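You operate a simulated robot arm through the tools that you are given. There is no shell and no other tool.

You run a simulated robot arm. Do the job below in one go: nothing can be reset, and whatever is moved stays where it is left.

Task
Put some things from the worktop under the airer away. At the end: the folded blue sock from the worktop under the airer is in the linen drawer; the folded yellow sock from the worktop under the airer is in the linen drawer; whatever was shut is shut again. Leave all else as you found it, and nothing knocked over (what rides in a drawer may roll over).

Only the result counts: the job must be done as asked and must still hold three seconds after the hand-in. Knocking over, shifting, dropping, spilling or breaking anything else fails it.

Robot
A 7-joint arm with a two-finger parallel gripper, fixed in place. Base frame: the origin is at the foot of the arm, x ahead of it, y to its left, z up. Lengths are in cm, angles in degrees, forces in N, time in s.
Its first joint turns from -132.0 to 132.0 degrees. Payload 3.91 kg.
The tool frame sits at the grasp point between the pads (the TCP): z along the fingers, y along the line on which they close. The tips reach 3 cm beyond it. Largest opening 11 cm; finger width 2, thickness 1; the body of the gripper, 4.8 by 11.2 cm, starts 5.5 cm behind the TCP.
Orientation is that of the tool frame in the base frame, as a unit quaternion [w, x, y, z]. With the fingers straight down and closing along the base's y, the tool's x points along the base's -x, its y along +y and its z along -z.

Tools
- The arm moves only by the tool apply_moves. Its argument "motion" is a list of rows, each an object of numbers (a shift or turn left out is 0, a gripper value left out holds the last): "gripper": the opening, from 0 (shut) to 1 (fully open); "dx", "dy", "dz": the shift along the tool's x, y, z in units of 40 mm (1.0 is 40 mm); "rx", "ry", "rz": the turn, a rotation vector about the tool's x, y, z in units of 5 degrees (1.0 is 5 degrees). In form: [{"gripper": .., "dx": .., "dy": .., "dz": .., "rx": .., "ry": .., "rz": ..}, ...]. A call has 1 to 20 rows; each row shifts and turns the commanded pose from where the row before left it, along the tool's axes as they then stand. A call with a number of a shift or a turn outside -1 to 1 is refused whole. A row lasts 0.2 s, in which the tool goes at most 5 cm and 8.6 degrees; a call with a longer step from one row to the next is refused whole, and so is a gripper value outside its range. A pose out of reach is approached as far as the arm can. The call stops where the force on the tool passes 40 N (or 10 N more than at its start, if that is more) or the arm is blocked; 0.2 s more then pass. The fingers move at their own pace (about 10.8 cm/s each) and stop on an object; they squeeze with about 40 N. The grip force told is the motor's: it shows also when the fingers shut on nothing. Time passes only in rows, and 0.2 s behind the last, so rows that do not move let the fingers close. It gives the time, the measured TCP pose, the force on the tool (base axes), the opening and the grip force at its end, in the units of the frame above (readings bear some noise), with the torque about the TCP (base axes, N m) and any sound that the robot's microphone picked up.
- Cameras (640 x 400 px; columns grow to the right, rows downward): "scene" is fixed at [21.98, -50.17, 129.65]; the picture's right is [0.95, -0.31, 0.00], its down [-0.10, -0.29, -0.95] and it looks along [0.29, 0.90, -0.31] (base axes); focal length 342 px, centre (320, 200). "wrist" rides on the gripper at [7.2, 1.7, -10.3] in the tool frame; the picture's right is [-0.23, 0.97, 0.00], its down [-0.76, -0.18, -0.62] and it looks along [-0.61, -0.14, 0.78] (tool axes); focal length 222 px, centre (320, 200). There is no depth. A picture from a camera that has moved, and an enlarged one, comes with that camera's place and axes in the base frame and with its lens.
- get_image(camera): a new picture of that camera. The clock stands still meanwhile.
- enlarge(camera, box): a new picture of the part [left, top, right, bottom] of that camera's present view, enlarged. The clock stands still meanwhile.
- sign_off(): hands the job in; it is judged then, once.

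Nothing tells you positions but the pictures and the camera data. Unless the task says otherwise, let go and move clear before handing in.

The tools are called after "Emit:" by a JSON object that holds its "fn" and its "kwargs". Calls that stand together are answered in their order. apply_moves: Moves the arm, as the interface text tells. Its arguments: {"type":"object","properties":{"motion":{"type":"array","items":{"type":"object","properties":{"gripper":{"type":"number"},"dx":{"type":"number"},"dy":{"type":"number"},"dz":{"type":"number"},"rx":{"type":"number"},"ry":{"type":"number"},"rz":{"type":"number"}}}}},"required":["motion"]} The other tools are called the same way: get_image (camera) takes a picture; enlarge (camera, box) takes an enlarged picture of a part of a camera's view; sign_off () hands the job in.

At the start:

```text
t: 0.0
tool_pos: [57.25, 19.71, 111.89]
tcp_rot: [0.0, -0.001, 1.0, 0.0]
wrist_force: [-0.1, -0.3, 0.1]
wrist_torque: [-0.01, 0.01, 0.02]
opening: 10.99
grasp_force: 0.0
```

scene: 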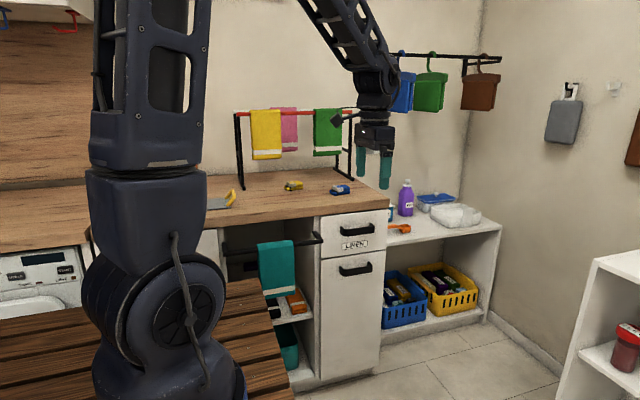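
wrist: 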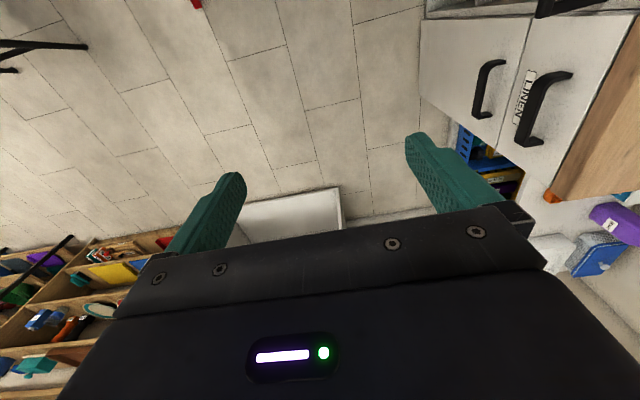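

I see the worktop with the airer, a yellow sock near (293,185) and a blue sock near (340,190), and the drawer labelled LINEN below. I'll look closer before moving.

Emit:
{"fn": "enlarge", "kwargs": {"camera": "scene", "box": [200, 90, 420, 230]}}

Emit:
{"fn": "enlarge", "kwargs": {"camera": "scene", "box": [270, 160, 410, 250]}}

Emit:
{"fn": "enlarge", "kwargs": {"camera": "scene", "box": [210, 190, 410, 320]}}

Emit:
{"fn": "enlarge", "kwargs": {"camera": "wrist", "box": [400, 0, 640, 150]}}

```text
2.86 times, centred on (310, 160) of scene
camera zoom: at [21.98, -50.17, 129.65], right [0.95, -0.31, 0.0], down [-0.1, -0.29, -0.95], along [0.29, 0.9, -0.31], focal length 977 px, centre (349, 314)
```

zoom: 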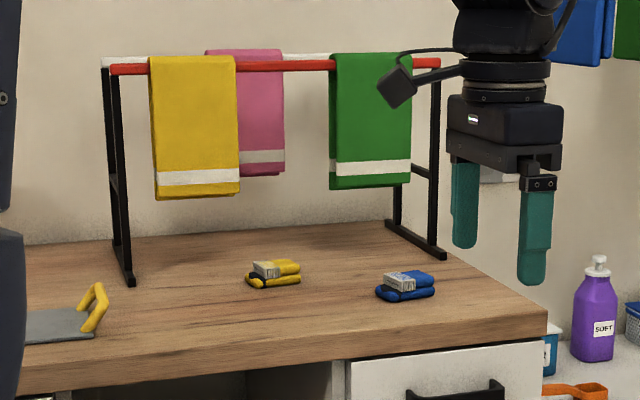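

```text
4.44 times, centred on (340, 205) of scene
camera zoom: at [21.98, -50.17, 129.65], right [0.95, -0.31, 0.0], down [-0.1, -0.29, -0.95], along [0.29, 0.9, -0.31], focal length 1520 px, centre (231, 178)
```

zoom: 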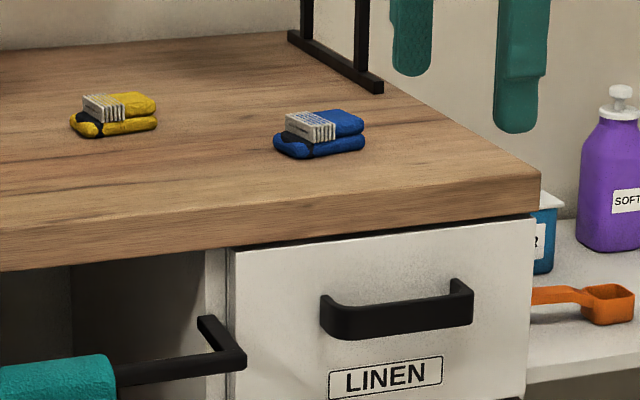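

```text
3.08 times, centred on (310, 255) of scene
camera zoom: at [21.98, -50.17, 129.65], right [0.95, -0.31, 0.0], down [-0.1, -0.29, -0.95], along [0.29, 0.9, -0.31], focal length 1052 px, centre (351, 31)
```

zoom: 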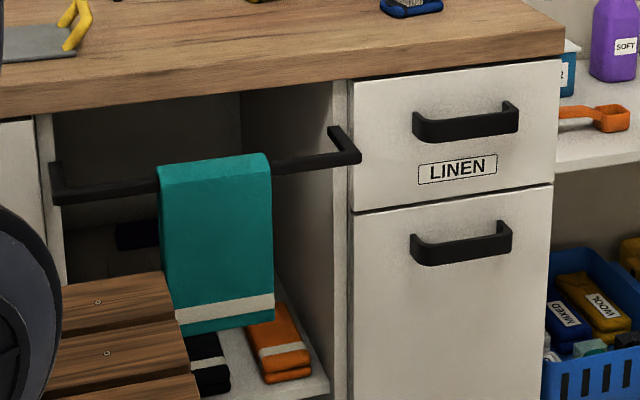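

```text
2.67 times, centred on (520, 75) of wrist
camera zoom: at [50.02, 21.35, 122.2], right [0.23, 0.97, 0.0], down [0.76, -0.18, 0.62], along [0.61, -0.14, -0.78], focal length 592 px, centre (-213, 533)
```

zoom: 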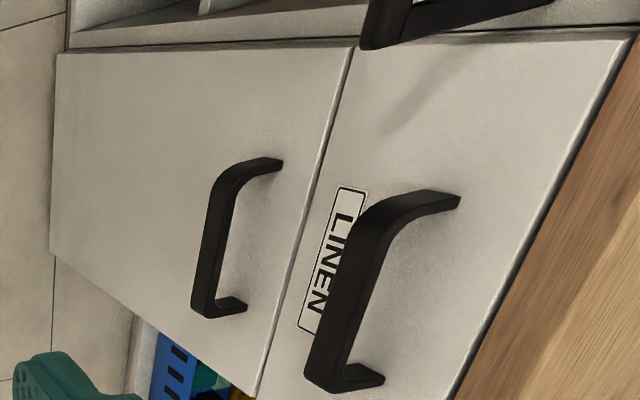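

The handle of the LINEN drawer triangulates to roughly (71.6, 57, 79), with the socks on the worktop above and behind it. I'll turn the wrist towards the worktop (+y) and tilt it to get a good view.

Emit:
{"fn": "apply_moves", "kwargs": {"motion": [{"rz": -1, "gripper": 1}, {"rz": -1}, {"rz": -1}, {"rz": -1}, {"rz": -1}, {"rz": -1}, {"rz": -1}, {"rz": -1}, {"rz": -1}, {"rz": -1}, {"rz": -1}, {"rz": -1}, {"rz": -1}, {"rz": -1}, {"rz": -1}, {"rz": -1}, {"rz": -1}, {"rz": -1}]}}

Emit:
{"fn": "apply_moves", "kwargs": {"motion": [{"ry": -1}, {"ry": -1}, {"ry": -1}, {"ry": -1}, {"ry": -1}, {"ry": -1}, {"ry": -1}, {"ry": -1}, {"ry": -1}]}}

Emit:
{"fn": "get_image", "kwargs": {"camera": "wrist"}}

Emit:
{"fn": "get_image", "kwargs": {"camera": "scene"}}

```text
t: 3.8
tool_pos: [57.26, 19.67, 111.8]
tcp_rot: [0.0, 0.708, -0.707, 0.001]
wrist_force: [-0.6, -0.3, 0.5]
wrist_torque: [-0.02, 0.02, 0.03]
opening: 11.01
grasp_force: 0.0
```

```text
t: 5.8
tool_pos: [57.24, 19.62, 111.88]
tcp_rot: [-0.271, 0.653, -0.653, -0.271]
wrist_force: [-0.4, 0.3, 0.1]
wrist_torque: [-0.04, 0.03, 0.02]
opening: 10.99
grasp_force: 0.1
```

```text
taken
camera wrist: at [55.59, 7.19, 114.07], right [-0.97, 0.16, 0.16], down [0.18, 0.1, 0.98], along [0.14, 0.98, -0.12], focal length 222 px, centre (320, 200)
```

wrist: 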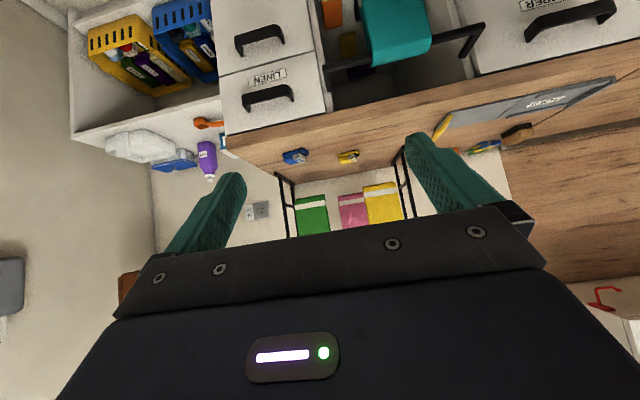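

```text
taken
```

scene: 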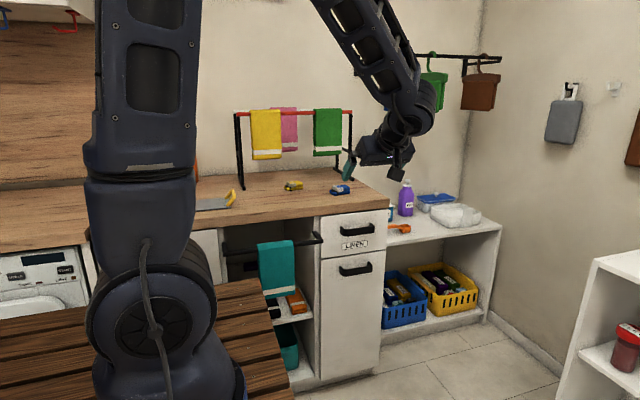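

The blue sock comes out near (71, 74, 90), the yellow near (54, 84, 91), and the airer's feet start around y=93. I'll enlarge the current wrist view to fix the handle, worktop edge and sock orientations.

Emit:
{"fn": "enlarge", "kwargs": {"camera": "wrist", "box": [210, 60, 370, 160]}}

Emit:
{"fn": "enlarge", "kwargs": {"camera": "wrist", "box": [260, 130, 420, 230]}}

Emit:
{"fn": "enlarge", "kwargs": {"camera": "wrist", "box": [310, 0, 510, 125]}}

```text
4.00 times, centred on (290, 110) of wrist
camera zoom: at [55.59, 7.19, 114.07], right [-0.97, 0.16, 0.16], down [0.18, 0.1, 0.98], along [0.14, 0.98, -0.12], focal length 888 px, centre (440, 560)
```

zoom: 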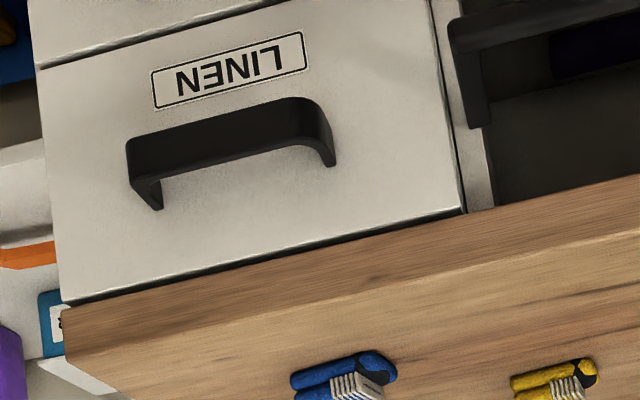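

```text
4.00 times, centred on (340, 180) of wrist
camera zoom: at [55.59, 7.19, 114.07], right [-0.97, 0.16, 0.16], down [0.18, 0.1, 0.98], along [0.14, 0.98, -0.12], focal length 888 px, centre (240, 280)
```

zoom: 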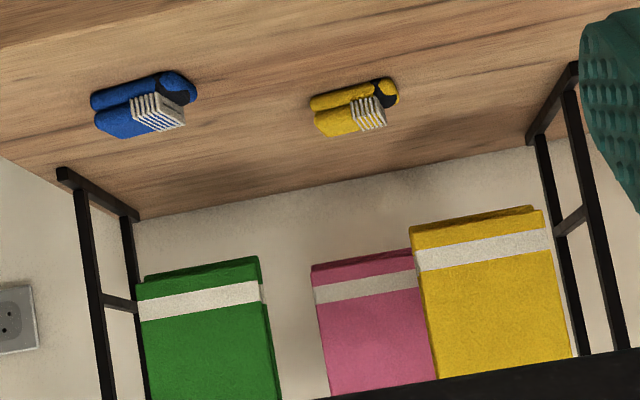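

```text
3.20 times, centred on (410, 62) of wrist
camera zoom: at [55.59, 7.19, 114.07], right [-0.97, 0.16, 0.16], down [0.18, 0.1, 0.98], along [0.14, 0.98, -0.12], focal length 711 px, centre (32, 640)
```

zoom: 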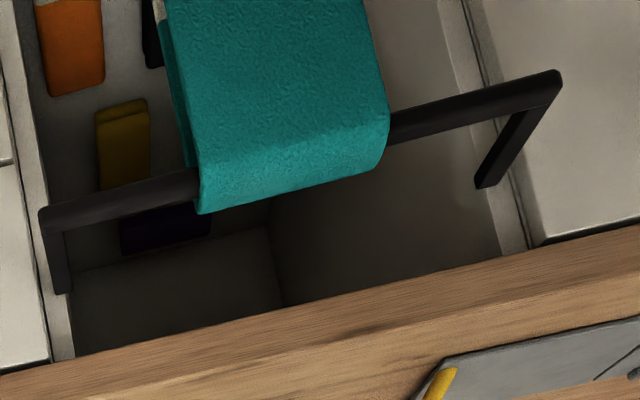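

The worktop edge is near y≈62–63 at z≈88, and the towel rail's corner sits near (56, 52, 80), which I must keep clear of. I'll level the tool to point along +y with the fingers closing vertically.

Emit:
{"fn": "apply_moves", "kwargs": {"motion": [{"ry": -1}, {"ry": -1}, {"ry": -1}, {"ry": -1}, {"ry": -1}, {"ry": -1}, {"ry": -1}, {"ry": -1}, {"ry": -1}]}}

Emit:
{"fn": "apply_moves", "kwargs": {"motion": [{"rz": 1}, {"rz": 1}, {"rz": 1}, {"rz": 1}, {"rz": 1}, {"rz": 1}, {"rz": 1}, {"rz": 1}, {"rz": 1}, {"rz": 1}, {"rz": 1}, {"rz": 1}, {"rz": 1}, {"rz": 1}, {"rz": 1}, {"rz": 1}, {"rz": 1}, {"rz": 1}]}}

Emit:
{"fn": "get_image", "kwargs": {"camera": "wrist"}}

Emit:
{"fn": "get_image", "kwargs": {"camera": "scene"}}

```text
t: 7.8
tool_pos: [57.27, 19.79, 111.93]
tcp_rot: [0.501, -0.499, 0.5, 0.499]
wrist_force: [0.7, 0.7, 0.1]
wrist_torque: [-0.01, 0.03, -0.03]
opening: 10.98
grasp_force: 0.1
```

```text
t: 11.6
tool_pos: [57.27, 19.75, 111.91]
tcp_rot: [0.0, 0.001, 0.707, 0.707]
wrist_force: [0.4, -0.7, -0.7]
wrist_torque: [0.0, -0.02, 0.0]
opening: 11.01
grasp_force: 0.0
```

```text
taken
camera wrist: at [50.02, 9.32, 113.54], right [0.23, 0.0, 0.97], down [0.76, -0.62, -0.18], along [0.61, 0.78, -0.14], focal length 222 px, centre (320, 200)
```

wrist: 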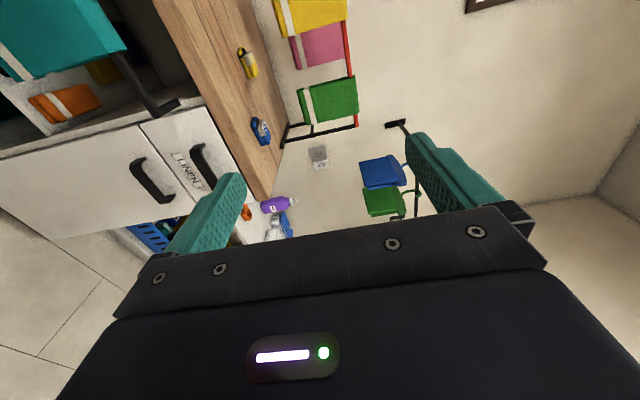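

```text
taken
```

scene: 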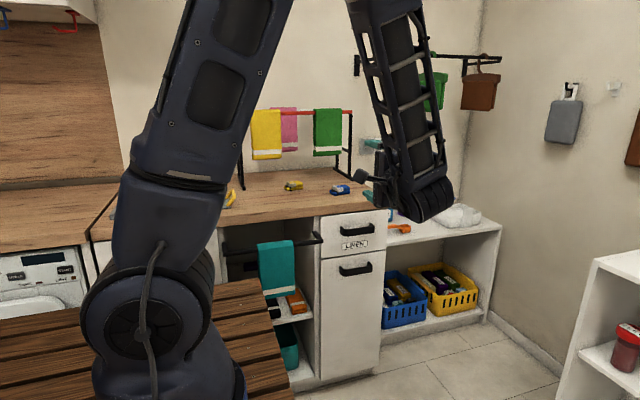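

The tool is now horizontal toward +y with the fingers opening vertically. I'll bring it in front of the LINEN handle, staying about 15 cm short.

Emit:
{"fn": "apply_moves", "kwargs": {"motion": [{"dx": -0.31, "dy": -0.69, "dz": 0.45}, {"dx": -0.31, "dy": -0.69, "dz": 0.45}, {"dx": -0.31, "dy": -0.69, "dz": 0.45}, {"dx": -0.31, "dy": -0.69, "dz": 0.45}, {"dx": -0.31, "dy": -0.69, "dz": 0.45}, {"dx": -0.31, "dy": -0.69, "dz": 0.45}, {"dx": -0.31, "dy": -0.69, "dz": 0.45}, {"dx": -0.31, "dy": -0.69, "dz": 0.45}, {"dx": -0.31, "dy": -0.69, "dz": 0.45}, {"dx": -0.31, "dy": -0.69, "dz": 0.45}, {"dx": -0.31, "dy": -0.69, "dz": 0.45}, {"dx": -0.31, "dy": -0.69, "dz": 0.45}]}}

Emit:
{"fn": "get_image", "kwargs": {"camera": "wrist"}}

Emit:
{"fn": "get_image", "kwargs": {"camera": "scene"}}

```text
t: 14.2
tool_pos: [72.18, 41.32, 78.86]
tcp_rot: [0.0, 0.0, 0.707, 0.707]
wrist_force: [-0.1, 0.1, -0.3]
wrist_torque: [-0.01, -0.04, 0.01]
opening: 10.98
grasp_force: 0.1
```

```text
taken
camera wrist: at [64.87, 30.98, 80.54], right [0.23, 0.0, 0.97], down [0.76, -0.62, -0.18], along [0.61, 0.78, -0.14], focal length 222 px, centre (320, 200)
```

wrist: 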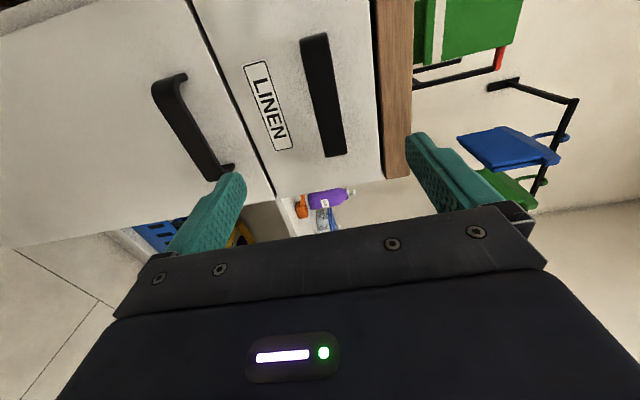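

```text
taken
```

scene: 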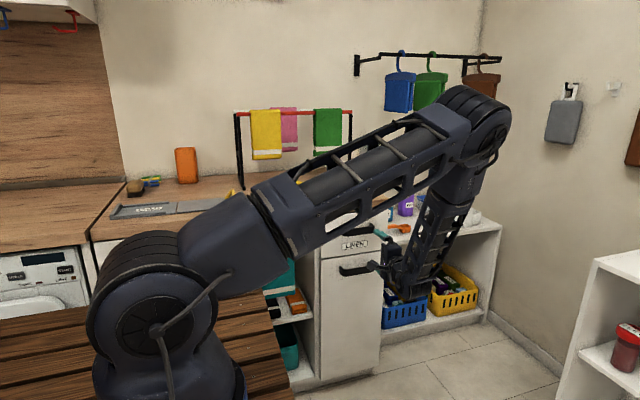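

The handle bar spans x≈66–78 at z≈79.4, and the open fingers straddle it in height. I'll advance most of the way and look again.

Emit:
{"fn": "apply_moves", "kwargs": {"motion": [{"dy": 0.13, "dz": 0.5}, {"dz": 0.5}, {"dz": 0.5}, {"dz": 0.5}, {"dz": 0.5}]}}

Emit:
{"fn": "get_image", "kwargs": {"camera": "wrist"}}

Emit:
{"fn": "enlarge", "kwargs": {"camera": "scene", "box": [310, 200, 430, 300]}}

```text
t: 15.4
tool_pos: [72.13, 51.34, 79.25]
tcp_rot: [0.0, 0.0, 0.707, 0.707]
wrist_force: [0.0, 0.0, 0.1]
wrist_torque: [-0.02, -0.03, 0.0]
opening: 11.02
grasp_force: 0.1
```

```text
taken
camera wrist: at [64.86, 40.91, 80.94], right [0.23, 0.0, 0.97], down [0.76, -0.62, -0.18], along [0.61, 0.78, -0.14], focal length 222 px, centre (320, 200)
```

wrist: 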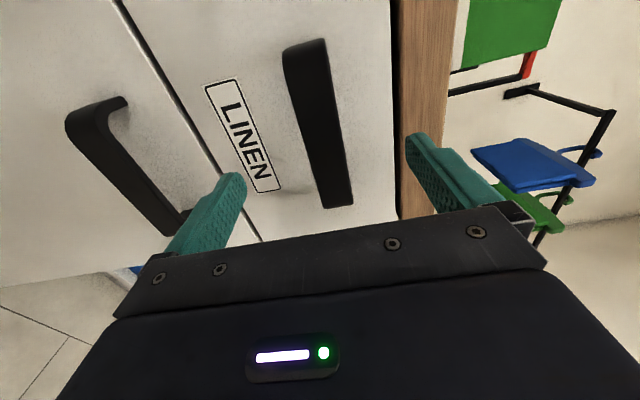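

```text
4.00 times, centred on (370, 250) of scene
camera zoom: at [21.98, -50.17, 129.65], right [0.95, -0.31, 0.0], down [-0.1, -0.29, -0.95], along [0.29, 0.9, -0.31], focal length 1368 px, centre (120, 0)
```

zoom: 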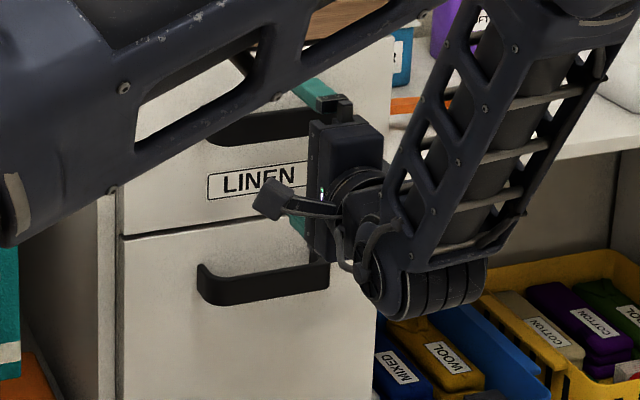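

The bar's front face is at y≈56.2, z≈79.5. I'll advance so the pads straddle it, then close.

Emit:
{"fn": "apply_moves", "kwargs": {"motion": [{"dy": 0.06, "dz": 0.4}, {"dz": 0.4}, {"dz": 0.42}, {}]}}

Emit:
{"fn": "get_image", "kwargs": {"camera": "wrist"}}

```text
t: 16.4
tool_pos: [72.11, 56.09, 79.61]
tcp_rot: [0.0, -0.001, 0.707, 0.707]
wrist_force: [-0.4, -0.2, -0.7]
wrist_torque: [0.01, -0.01, 0.0]
opening: 11.03
grasp_force: 0.1
```

```text
taken
camera wrist: at [64.87, 45.79, 81.28], right [0.23, 0.0, 0.97], down [0.76, -0.62, -0.18], along [0.61, 0.78, -0.14], focal length 222 px, centre (320, 200)
```

wrist: 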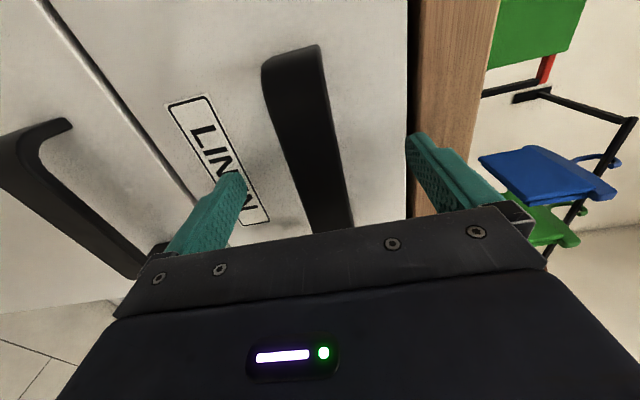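

The bar runs between the two fingers. Closing now.

Emit:
{"fn": "apply_moves", "kwargs": {"motion": [{"gripper": 0.5}, {"gripper": 0.3}, {"gripper": 0.0}, {}, {}, {}]}}

Emit:
{"fn": "get_image", "kwargs": {"camera": "wrist"}}

```text
t: 17.8
tool_pos: [72.09, 56.18, 79.68]
tcp_rot: [0.0, 0.0, 0.707, 0.707]
wrist_force: [0.9, -0.5, 6.0]
wrist_torque: [0.12, 0.26, 0.2]
opening: 2.38
grasp_force: 44.8
```

```text
taken
camera wrist: at [64.88, 45.77, 81.31], right [0.23, 0.0, 0.97], down [0.76, -0.62, -0.18], along [0.61, 0.78, -0.14], focal length 222 px, centre (320, 200)
```

wrist: 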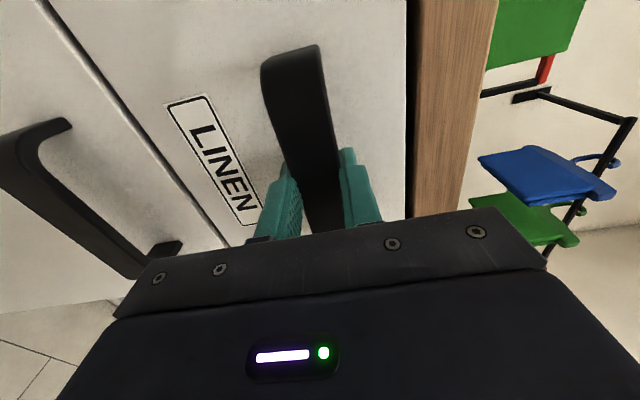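

The handle is held at a 2.4 cm opening. I'll pull the drawer out gently along -y.

Emit:
{"fn": "apply_moves", "kwargs": {"motion": [{"dz": -0.2}, {"dz": -0.3}, {"dz": -0.3}, {"dz": -0.3}, {"dz": -0.3}]}}

Emit:
{"fn": "get_image", "kwargs": {"camera": "wrist"}}

```text
t: 19.0
tool_pos: [72.01, 50.64, 79.69]
tcp_rot: [0.0, 0.0, 0.707, 0.707]
wrist_force: [-6.4, 0.7, 17.0]
wrist_torque: [0.38, 0.27, -0.25]
opening: 2.38
grasp_force: 45.0
```

```text
taken
camera wrist: at [64.89, 40.27, 81.3], right [0.23, 0.0, 0.97], down [0.76, -0.62, -0.18], along [0.61, 0.78, -0.14], focal length 222 px, centre (320, 200)
```

wrist: 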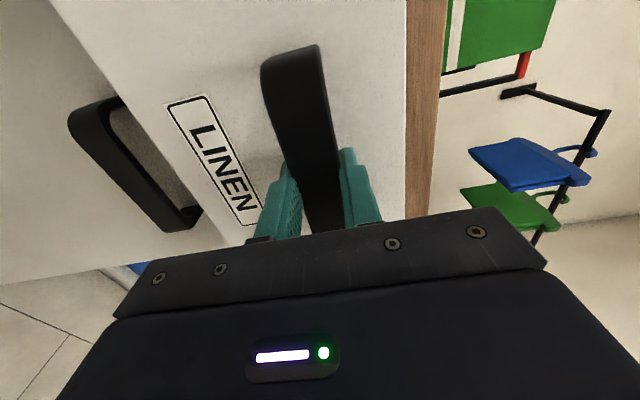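

The drawer slides well. I'll keep pulling, with a small upward correction for the vertical load.

Emit:
{"fn": "apply_moves", "kwargs": {"motion": [{"dz": -0.3, "dy": 0.03}, {"dz": -0.3}, {"dz": -0.3}, {"dz": -0.3}, {"dz": -0.3}, {"dz": -0.3}, {"dz": -0.3}]}}

Emit:
{"fn": "get_image", "kwargs": {"camera": "wrist"}}

Emit:
{"fn": "get_image", "kwargs": {"camera": "scene"}}

```text
t: 20.6
tool_pos: [72.11, 42.1, 79.66]
tcp_rot: [0.0, 0.0, 0.706, 0.708]
wrist_force: [6.2, 2.1, 22.2]
wrist_torque: [0.0, 0.36, -0.61]
opening: 2.38
grasp_force: 44.9
```

```text
taken
camera wrist: at [64.88, 31.75, 81.3], right [0.23, 0.0, 0.97], down [0.76, -0.62, -0.18], along [0.61, 0.78, -0.14], focal length 222 px, centre (320, 200)
```

wrist: 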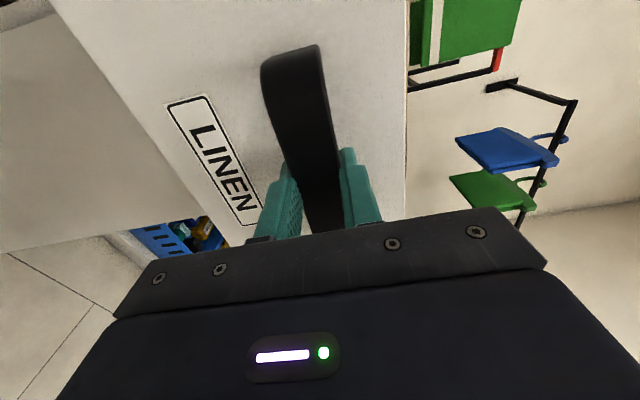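

```text
taken
```

scene: 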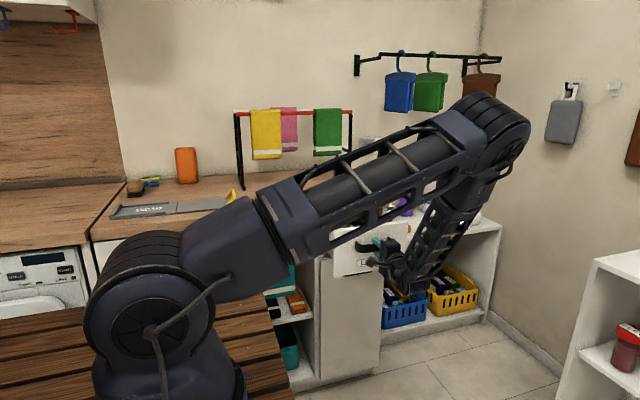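

Opened about 14 cm so far. The vertical load rose, so I'll correct the other way and pull roughly 8 cm more.

Emit:
{"fn": "apply_moves", "kwargs": {"motion": [{"dz": -0.25, "dy": -0.06}, {"dz": -0.3}, {"dz": -0.3}, {"dz": -0.3}, {"dz": -0.3}, {"dz": -0.3}, {"dz": -0.2}]}}

Emit:
{"fn": "get_image", "kwargs": {"camera": "scene"}}

```text
t: 21.1
tool_pos: [72.15, 41.16, 79.64]
tcp_rot: [0.001, 0.0, 0.705, 0.709]
wrist_force: [-4.6, -0.6, 5.1]
wrist_torque: [-0.02, 0.67, -0.52]
opening: 2.38
grasp_force: 45.1
stopped in row 2: the force on the tool passed its limit at 42 N (the readings are from after the stop); the commanded pose is now the measured one
```

```text
taken
```

scene: 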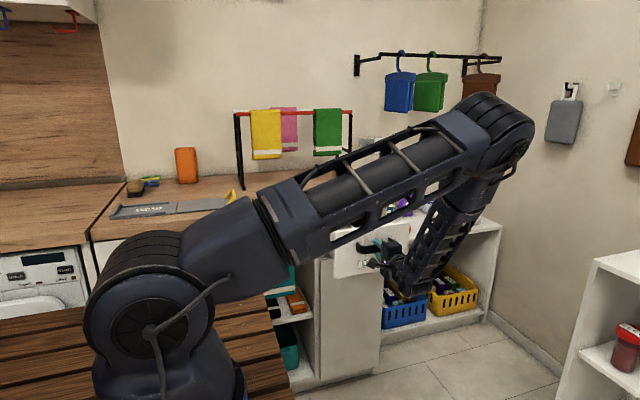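

The pull stopped at about 15 cm of travel, possibly the end stop. One gentle extra pull will tell.

Emit:
{"fn": "apply_moves", "kwargs": {"motion": [{"dz": -0.1}, {"dz": -0.1}, {"dz": -0.1}, {"dz": -0.1}]}}

```text
t: 22.1
tool_pos: [72.08, 39.7, 79.71]
tcp_rot: [0.0, -0.002, 0.705, 0.709]
wrist_force: [-5.4, -1.3, 12.5]
wrist_torque: [0.0, 0.61, 0.84]
opening: 2.38
grasp_force: 45.1
```

It still slides freely, so I'll continue more slowly.

Emit:
{"fn": "apply_moves", "kwargs": {"motion": [{"dz": -0.15}, {"dz": -0.15}, {"dz": -0.15}, {"dz": -0.15}, {"dz": -0.15}, {"dz": -0.15}, {"dz": -0.15}, {"dz": -0.15}]}}

```text
t: 23.9
tool_pos: [72.16, 34.77, 79.77]
tcp_rot: [0.001, 0.0, 0.706, 0.708]
wrist_force: [-5.2, -0.2, 16.8]
wrist_torque: [0.01, 0.69, 0.48]
opening: 2.41
grasp_force: 44.5
```

The drawer is open about 21 cm, which is enough. I'll release, back off, and look.

Emit:
{"fn": "apply_moves", "kwargs": {"motion": [{"gripper": 0.6}, {"gripper": 1}, {}, {}, {"dz": -0.3}, {"dz": -0.6}, {"dz": -0.8}, {"dz": -0.8}]}}

Emit:
{"fn": "get_image", "kwargs": {"camera": "scene"}}

Emit:
{"fn": "get_image", "kwargs": {"camera": "wrist"}}

```text
t: 25.6
tool_pos: [72.14, 24.8, 79.52]
tcp_rot: [0.001, -0.001, 0.705, 0.709]
wrist_force: [0.8, 0.3, -0.2]
wrist_torque: [-0.02, -0.01, -0.03]
opening: 10.98
grasp_force: 0.0
```

```text
taken
```

scene: 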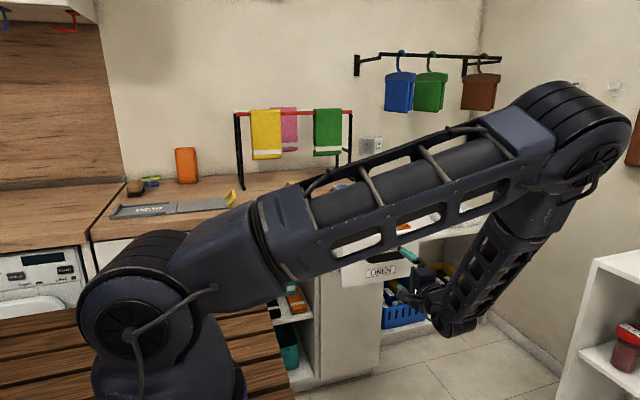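

```text
taken
camera wrist: at [64.92, 14.47, 81.12], right [0.23, 0.0, 0.97], down [0.76, -0.62, -0.18], along [0.61, 0.78, -0.14], focal length 222 px, centre (320, 200)
```

wrist: 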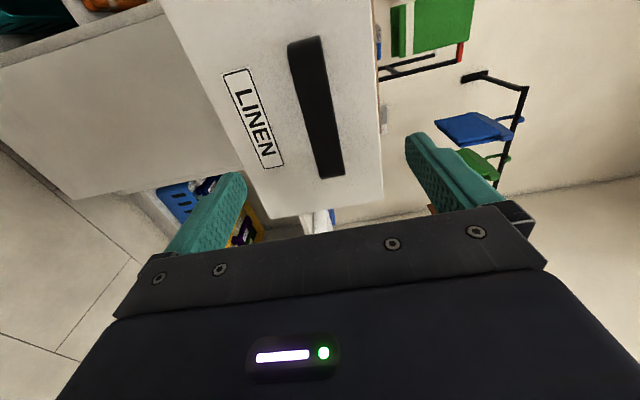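

Clear of the handle. I'll raise the tool 33 cm, then turn it to point down (default orientation).

Emit:
{"fn": "apply_moves", "kwargs": {"motion": [{"dy": 0.8}, {"dy": 0.9}, {"dy": 0.9}, {"dy": 0.9}, {"dy": 0.9}, {"dy": 0.9}, {"dy": 0.9}, {"dy": 0.9}, {"dy": 0.9}]}}

Emit:
{"fn": "apply_moves", "kwargs": {"motion": [{"rx": 1}, {"rx": 1}, {"rx": 1}, {"rx": 1}, {"rx": 1}, {"rx": 1}, {"rx": 1}, {"rx": 1}, {"rx": 1}, {"rx": 1}, {"rx": 1}, {"rx": 1}, {"rx": 1}, {"rx": 1}, {"rx": 1}, {"rx": 1}, {"rx": 1}, {"rx": 1}]}}

Emit:
{"fn": "get_image", "kwargs": {"camera": "scene"}}

Emit:
{"fn": "get_image", "kwargs": {"camera": "wrist"}}

```text
t: 27.6
tool_pos: [72.24, 24.69, 111.48]
tcp_rot: [0.001, -0.001, 0.706, 0.708]
wrist_force: [1.0, -0.7, -0.2]
wrist_torque: [0.02, 0.02, 0.01]
opening: 10.99
grasp_force: 0.0
```

```text
t: 31.4
tool_pos: [72.15, 24.75, 111.42]
tcp_rot: [0.001, 0.001, 1.0, 0.002]
wrist_force: [0.5, 0.4, -0.1]
wrist_torque: [0.0, 0.02, -0.02]
opening: 11.03
grasp_force: 0.0
```

```text
taken
```

scene: 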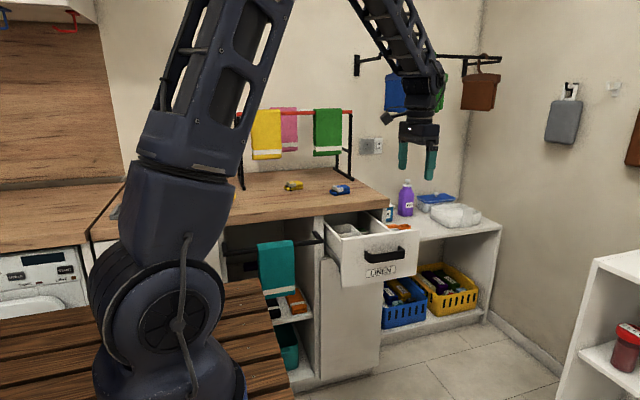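

```text
taken
camera wrist: at [64.86, 26.39, 121.83], right [0.23, 0.97, 0.0], down [0.76, -0.18, 0.62], along [0.61, -0.14, -0.78], focal length 222 px, centre (320, 200)
```

wrist: 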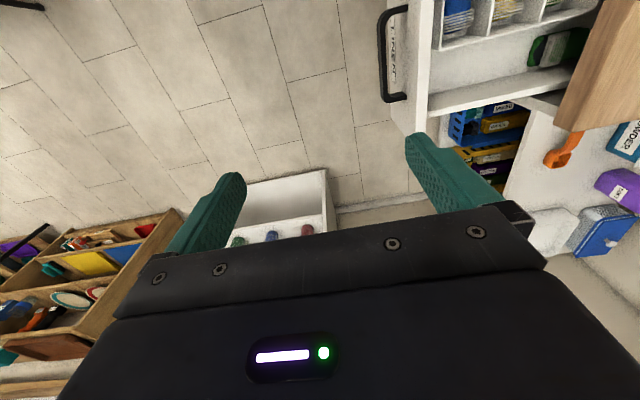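

The drawer is open and holds some items and dividers. I'll look at its contents.

Emit:
{"fn": "enlarge", "kwargs": {"camera": "scene", "box": [310, 200, 430, 290]}}

Emit:
{"fn": "enlarge", "kwargs": {"camera": "wrist", "box": [370, 0, 640, 150]}}

Emit:
{"fn": "enlarge", "kwargs": {"camera": "scene", "box": [270, 165, 370, 215]}}

```text
4.44 times, centred on (370, 245) of scene
camera zoom: at [21.98, -50.17, 129.65], right [0.95, -0.31, 0.0], down [-0.1, -0.29, -0.95], along [0.29, 0.9, -0.31], focal length 1520 px, centre (98, 0)
```

zoom: 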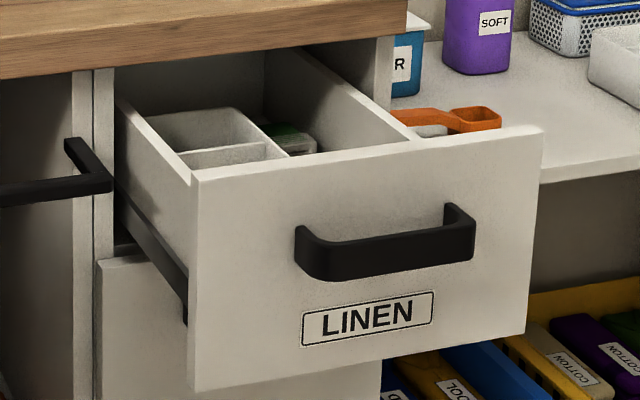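

```text
2.37 times, centred on (505, 75) of wrist
camera zoom: at [64.86, 26.39, 121.83], right [0.23, 0.97, 0.0], down [0.76, -0.18, 0.62], along [0.61, -0.14, -0.78], focal length 526 px, centre (-118, 496)
```

zoom: 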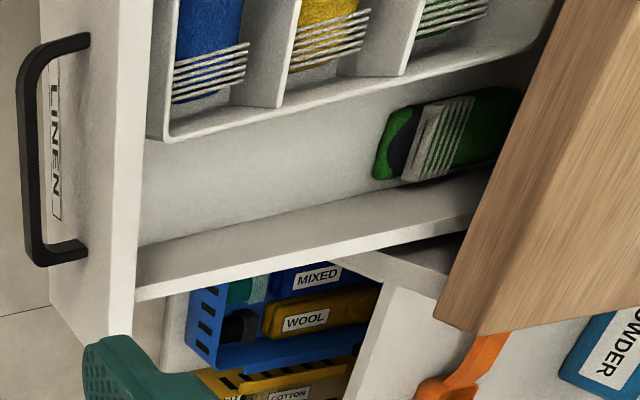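

```text
6.40 times, centred on (320, 190) of scene
camera zoom: at [21.98, -50.17, 129.65], right [0.95, -0.31, 0.0], down [-0.1, -0.29, -0.95], along [0.29, 0.9, -0.31], focal length 2188 px, centre (320, 264)
```

zoom: 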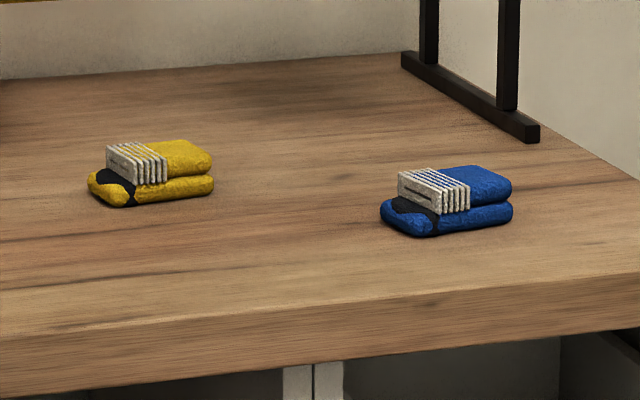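

The drawer has a divided tray on its left side and a loose green sock at the back right; the right lane in front of that looks free (x≈73–81, y≈42–61). I'll move over the drawer for a top view.

Emit:
{"fn": "apply_moves", "kwargs": {"motion": [{"dy": 0.8}, {"dy": 0.9}, {"dy": 0.9}, {"dy": 0.9}, {"dy": 0.9}, {"dy": 0.9}, {"dy": 0.7}]}}

Emit:
{"fn": "get_image", "kwargs": {"camera": "wrist"}}

Emit:
{"fn": "enlarge", "kwargs": {"camera": "wrist", "box": [220, 0, 540, 200]}}

Emit:
{"fn": "get_image", "kwargs": {"camera": "scene"}}

```text
t: 33.0
tool_pos: [72.16, 48.81, 111.72]
tcp_rot: [0.001, -0.001, 1.0, 0.001]
wrist_force: [0.0, -0.5, -0.5]
wrist_torque: [0.02, 0.04, -0.01]
opening: 11.0
grasp_force: 0.0
```

```text
taken
camera wrist: at [64.91, 50.49, 121.99], right [0.23, 0.97, 0.0], down [0.76, -0.18, 0.62], along [0.61, -0.14, -0.78], focal length 222 px, centre (320, 200)
```

wrist: 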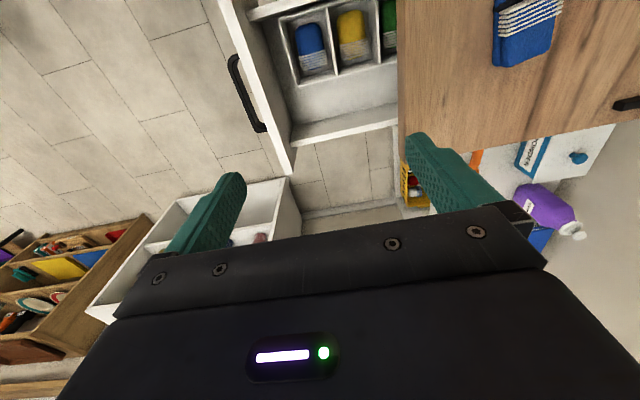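

```text
2.00 times, centred on (380, 100) of wrist
camera zoom: at [64.91, 50.49, 121.99], right [0.23, 0.97, 0.0], down [0.76, -0.18, 0.62], along [0.61, -0.14, -0.78], focal length 444 px, centre (200, 400)
```

zoom: 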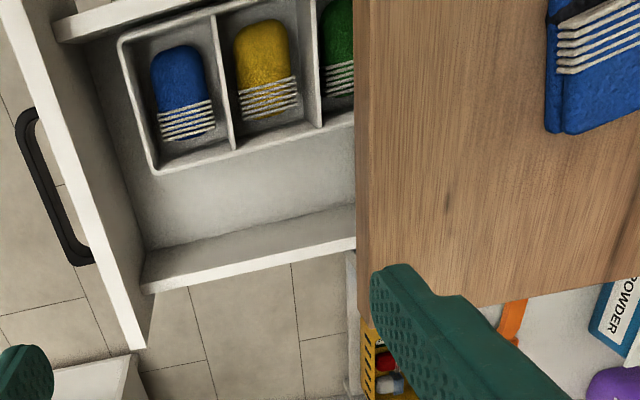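

```text
taken
```

scene: 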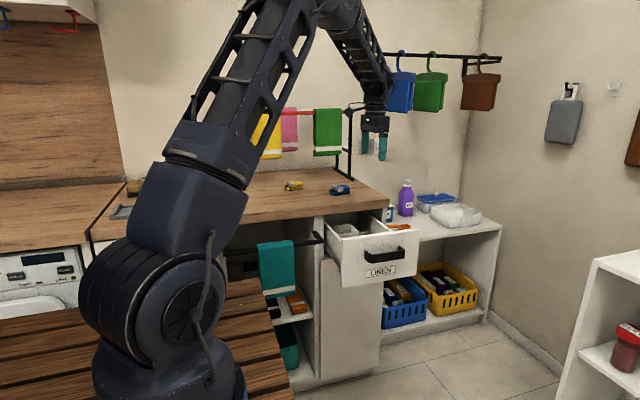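

The free lane is about 8 cm wide (x≈73–81, y≈41–60) with the floor at z≈73; the worktop edge is at y≈60. Next I'll go over the blue sock to check reach and measure it.

Emit:
{"fn": "apply_moves", "kwargs": {"motion": [{"dy": 0.8}, {"dy": 0.9}, {"dy": 0.9}, {"dy": 0.9}, {"dy": 0.9}, {"dy": 0.9}, {"dy": 0.8, "dx": 0.2}, {}]}}

Emit:
{"fn": "get_image", "kwargs": {"camera": "wrist"}}

Emit:
{"fn": "get_image", "kwargs": {"camera": "scene"}}

```text
t: 34.9
tool_pos: [71.36, 73.13, 111.65]
tcp_rot: [0.001, 0.0, 1.0, 0.001]
wrist_force: [0.5, -0.7, -0.6]
wrist_torque: [0.02, 0.01, 0.0]
opening: 10.99
grasp_force: 0.0
```

```text
taken
camera wrist: at [64.09, 74.8, 122.05], right [0.23, 0.97, 0.0], down [0.76, -0.18, 0.62], along [0.61, -0.14, -0.78], focal length 222 px, centre (320, 200)
```

wrist: 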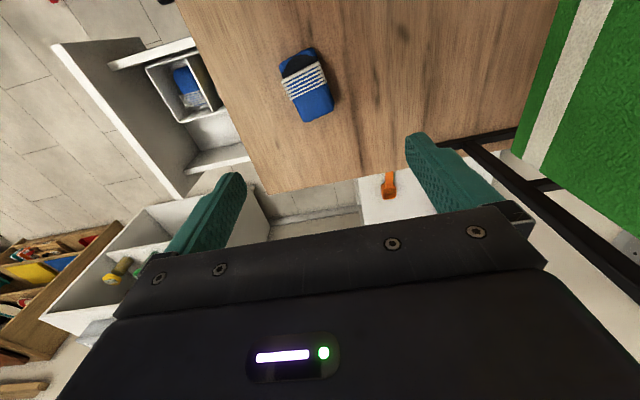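

```text
taken
```

scene: 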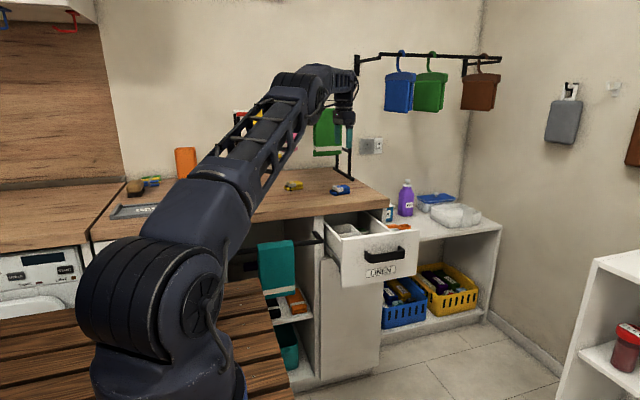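

The arm reaches this far out at height, and the airer's towel stays about 14 cm away. I'll zoom on the blue sock to measure it.

Emit:
{"fn": "enlarge", "kwargs": {"camera": "wrist", "box": [240, 30, 400, 130]}}

Emit:
{"fn": "enlarge", "kwargs": {"camera": "wrist", "box": [100, 20, 300, 200]}}

```text
4.00 times, centred on (320, 80) of wrist
camera zoom: at [64.09, 74.8, 122.05], right [0.23, 0.97, 0.0], down [0.76, -0.18, 0.62], along [0.61, -0.14, -0.78], focal length 888 px, centre (320, 680)
```

zoom: 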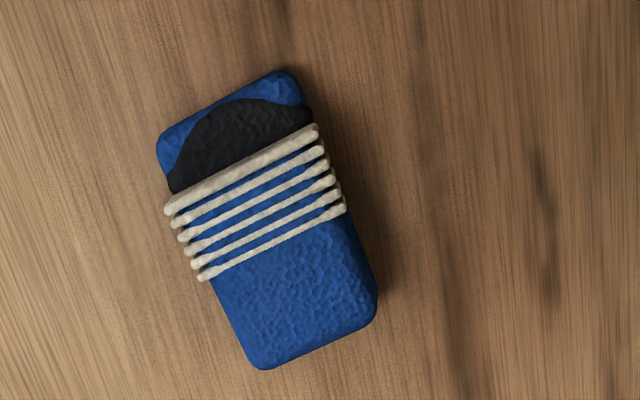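

```text
2.22 times, centred on (200, 110) of wrist
camera zoom: at [64.09, 74.8, 122.05], right [0.23, 0.97, 0.0], down [0.76, -0.18, 0.62], along [0.61, -0.14, -0.78], focal length 494 px, centre (587, 400)
```

zoom: 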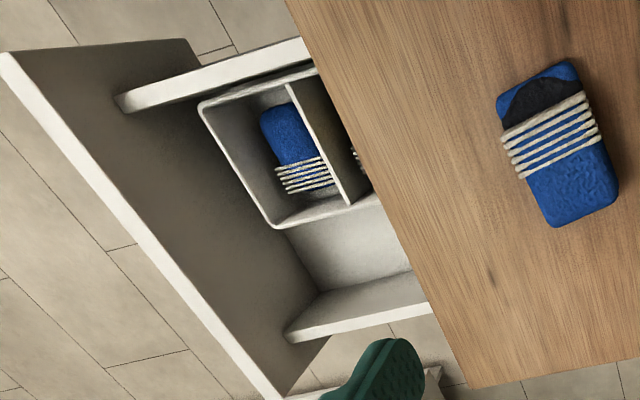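

The blue sock is centred near (70.2, 71.8), about 7 × 4.8 cm, turned ~10°, and the worktop is at z≈89.4. I'll align with it and descend partway.

Emit:
{"fn": "apply_moves", "kwargs": {"motion": [{"dx": 0.29, "dy": -0.32}, {"rz": -1, "dz": 0.3}, {"rz": -1, "dz": 0.5}, {"dz": 0.7}, {"dz": 0.7}, {"dz": 0.7}, {"dz": 0.4}, {}]}}

Emit:
{"fn": "get_image", "kwargs": {"camera": "wrist"}}

Emit:
{"fn": "get_image", "kwargs": {"camera": "scene"}}

Emit:
{"fn": "enlarge", "kwargs": {"camera": "scene", "box": [280, 110, 400, 210]}}

```text
t: 36.6
tool_pos: [69.95, 71.79, 98.51]
tcp_rot: [0.001, -0.087, 0.996, 0.002]
wrist_force: [-1.0, 0.2, 0.1]
wrist_torque: [-0.02, 0.02, -0.02]
opening: 11.01
grasp_force: 0.0
```

```text
taken
camera wrist: at [62.59, 72.18, 108.83], right [0.05, 1.0, 0.0], down [0.78, -0.05, 0.62], along [0.62, -0.03, -0.78], focal length 222 px, centre (320, 200)
```

wrist: 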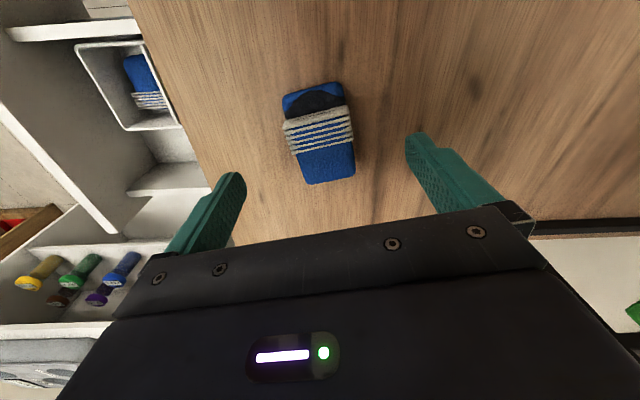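

```text
taken
```

scene: 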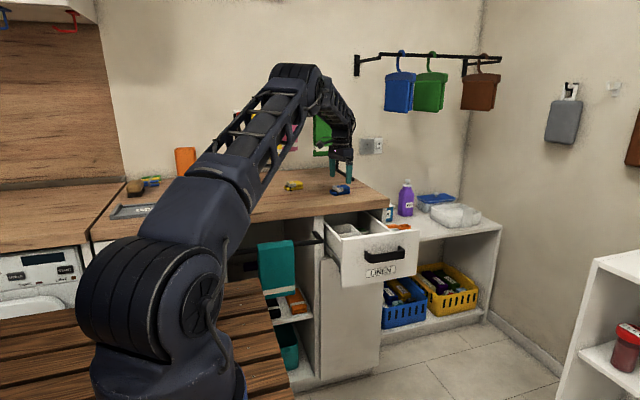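

```text
4.00 times, centred on (340, 160) of scene
camera zoom: at [21.98, -50.17, 129.65], right [0.95, -0.31, 0.0], down [-0.1, -0.29, -0.95], along [0.29, 0.9, -0.31], focal length 1368 px, centre (240, 360)
```

zoom: 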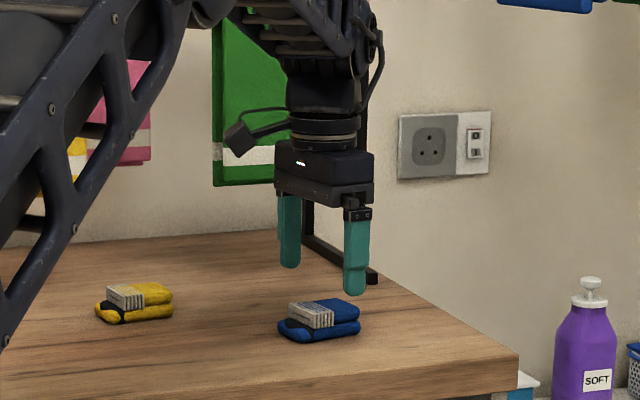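

The sock sits between the fingers and the angle matches. I'll descend to just above the worktop and look.

Emit:
{"fn": "apply_moves", "kwargs": {"motion": [{"dz": 0.2, "dx": -0.07}, {"dz": 0.2}, {"dz": 0.2}, {"dz": 0.2}, {"dz": 0.2}, {"dz": 0.15}, {"dz": 0.1}, {}]}}

Emit:
{"fn": "get_image", "kwargs": {"camera": "wrist"}}

Emit:
{"fn": "enlarge", "kwargs": {"camera": "scene", "box": [300, 140, 380, 210]}}

```text
t: 38.5
tool_pos: [70.46, 72.01, 93.51]
tcp_rot: [0.001, -0.086, 0.996, 0.002]
wrist_force: [-0.6, -0.2, 0.5]
wrist_torque: [0.02, -0.01, 0.01]
opening: 11.01
grasp_force: 0.0
```

```text
taken
camera wrist: at [62.91, 72.27, 103.8], right [0.05, 1.0, 0.0], down [0.78, -0.05, 0.62], along [0.62, -0.03, -0.78], focal length 222 px, centre (320, 200)
```

wrist: 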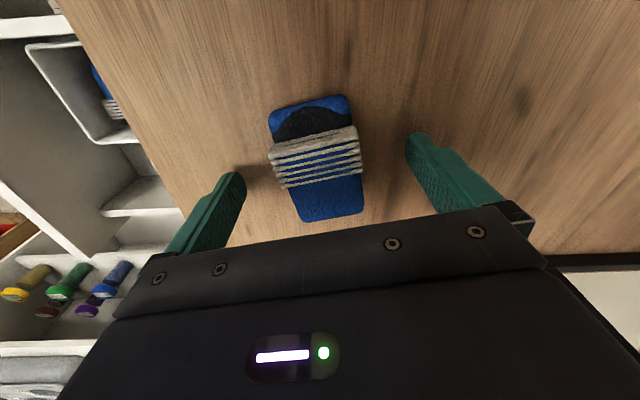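

```text
5.71 times, centred on (340, 175) of scene
camera zoom: at [21.98, -50.17, 129.65], right [0.95, -0.31, 0.0], down [-0.1, -0.29, -0.95], along [0.29, 0.9, -0.31], focal length 1954 px, centre (206, 343)
```

zoom: 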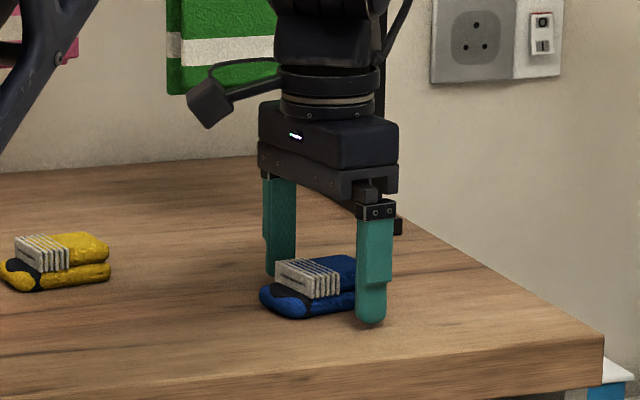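

The fingertips straddle the sock just above the surface. I'll lower slightly more and close.

Emit:
{"fn": "apply_moves", "kwargs": {"motion": [{"dz": 0.07}, {"dz": 0.05}, {"gripper": 0.6}, {"gripper": 0.45}, {"gripper": 0.2}, {"gripper": 0.2}, {}, {}]}}

Emit:
{"fn": "get_image", "kwargs": {"camera": "wrist"}}

Emit:
{"fn": "enlarge", "kwargs": {"camera": "scene", "box": [300, 140, 380, 210]}}

```text
t: 40.2
tool_pos: [70.39, 71.89, 93.14]
tcp_rot: [0.001, -0.087, 0.996, 0.001]
wrist_force: [0.0, -0.9, 0.6]
wrist_torque: [-0.03, -0.03, 0.01]
opening: 5.1
grasp_force: 40.0
```

```text
taken
camera wrist: at [63.01, 72.29, 103.34], right [0.05, 1.0, 0.0], down [0.78, -0.05, 0.62], along [0.62, -0.03, -0.78], focal length 222 px, centre (320, 200)
```

wrist: 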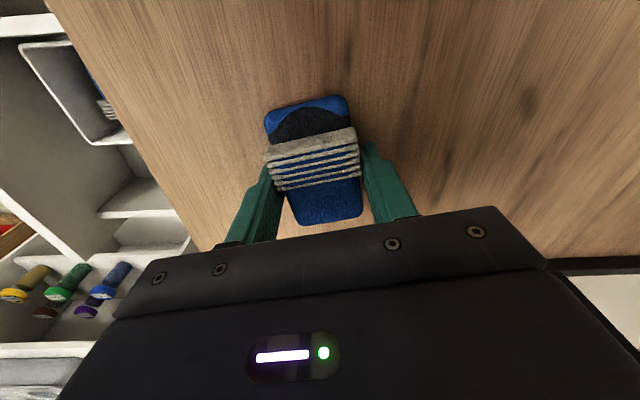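

```text
5.71 times, centred on (340, 175) of scene
camera zoom: at [21.98, -50.17, 129.65], right [0.95, -0.31, 0.0], down [-0.1, -0.29, -0.95], along [0.29, 0.9, -0.31], focal length 1954 px, centre (206, 343)
```

zoom: 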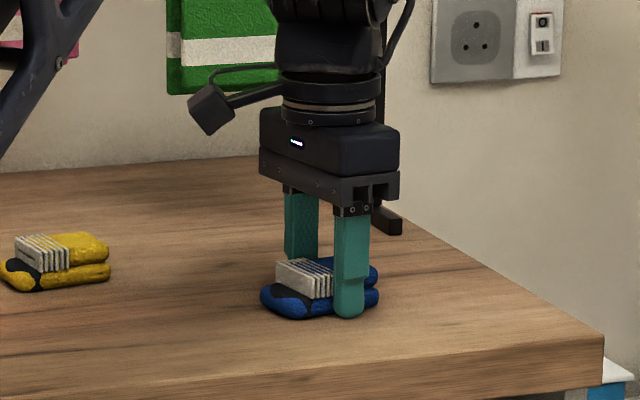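

The blue sock is gripped at 5.1 cm. Lifting it now.

Emit:
{"fn": "apply_moves", "kwargs": {"motion": [{"dz": -0.2}, {"dz": -0.4}, {"dz": -0.7}, {"dz": -0.8}, {"dz": -0.8}, {"dz": -0.8}, {}]}}

Emit:
{"fn": "get_image", "kwargs": {"camera": "wrist"}}

Emit:
{"fn": "enlarge", "kwargs": {"camera": "scene", "box": [280, 90, 400, 210]}}

```text
t: 41.9
tool_pos: [70.49, 72.0, 108.03]
tcp_rot: [0.001, -0.087, 0.996, 0.002]
wrist_force: [0.8, -0.3, -0.3]
wrist_torque: [-0.02, -0.02, -0.01]
opening: 5.09
grasp_force: 40.1
```

```text
taken
camera wrist: at [62.95, 72.3, 118.21], right [0.05, 1.0, 0.0], down [0.78, -0.05, 0.62], along [0.62, -0.03, -0.78], focal length 222 px, centre (320, 200)
```

wrist: 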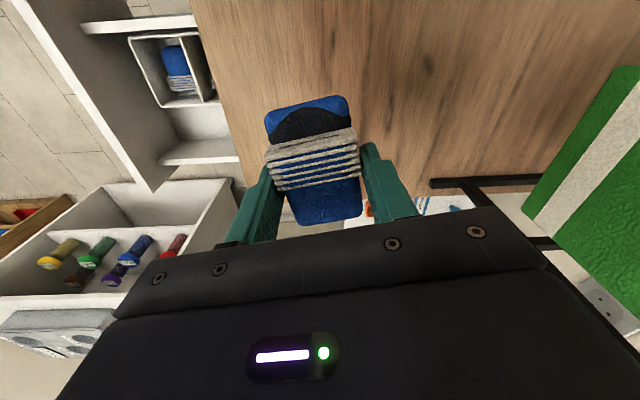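

```text
3.33 times, centred on (340, 150) of scene
camera zoom: at [21.98, -50.17, 129.65], right [0.95, -0.31, 0.0], down [-0.1, -0.29, -0.95], along [0.29, 0.9, -0.31], focal length 1140 px, centre (253, 367)
```

zoom: 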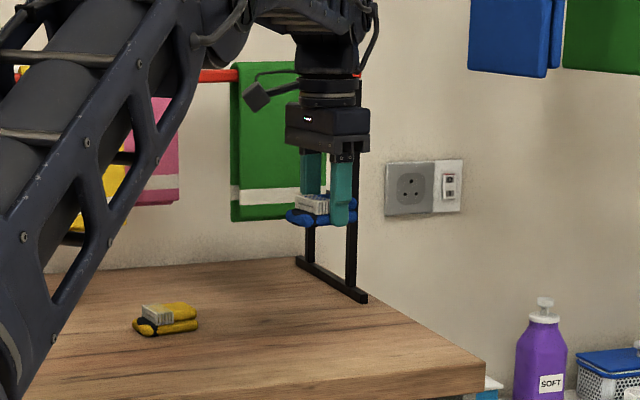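

Held securely. I'll carry it over the lane (77, 56) and turn it so its length runs along y.

Emit:
{"fn": "apply_moves", "kwargs": {"motion": [{"dx": -0.15, "dy": -0.7}, {"dx": -0.15, "dy": -0.7}, {"dx": -0.15, "dy": -0.7}, {"dx": -0.15, "dy": -0.7}, {"dx": -0.15, "dy": -0.7}, {"dx": -0.155, "dy": -0.72}]}}

Emit:
{"fn": "apply_moves", "kwargs": {"motion": [{"rz": -1}, {"rz": -1}, {"rz": -1}, {"rz": -1}, {"rz": -1}, {"rz": -1}, {"rz": -1}, {"rz": -1}, {"rz": -1}, {"rz": -1}, {"rz": -1}, {"rz": -1}, {"rz": -1}, {"rz": -1}, {"rz": -1}, {"rz": -1}]}}

Emit:
{"fn": "get_image", "kwargs": {"camera": "wrist"}}

Emit:
{"fn": "get_image", "kwargs": {"camera": "scene"}}

```text
t: 43.2
tool_pos: [77.04, 55.78, 107.91]
tcp_rot: [0.001, -0.088, 0.996, 0.001]
wrist_force: [-0.1, -0.9, -0.8]
wrist_torque: [-0.02, -0.07, -0.04]
opening: 5.09
grasp_force: 40.0
```

```text
t: 46.6
tool_pos: [76.89, 55.89, 107.78]
tcp_rot: [-0.001, 0.707, -0.707, 0.0]
wrist_force: [0.3, -0.3, -0.2]
wrist_torque: [0.02, 0.04, 0.0]
opening: 5.09
grasp_force: 40.2
```

```text
taken
camera wrist: at [75.19, 48.62, 118.06], right [-0.97, 0.23, 0.0], down [0.17, 0.76, 0.63], along [0.14, 0.61, -0.78], focal length 222 px, centre (320, 200)
```

wrist: 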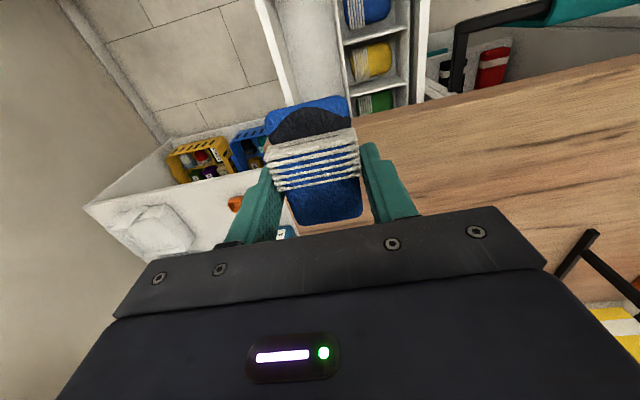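

```text
taken
```

scene: 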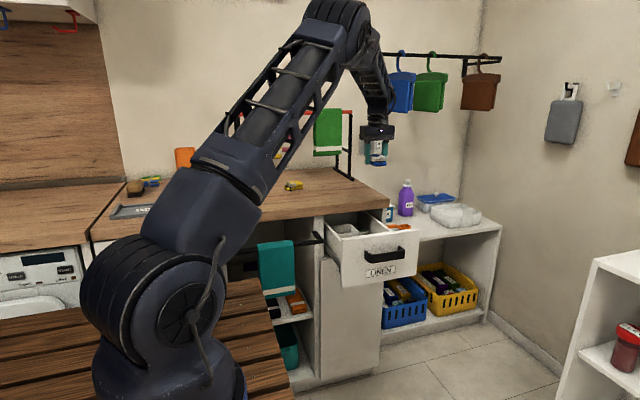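

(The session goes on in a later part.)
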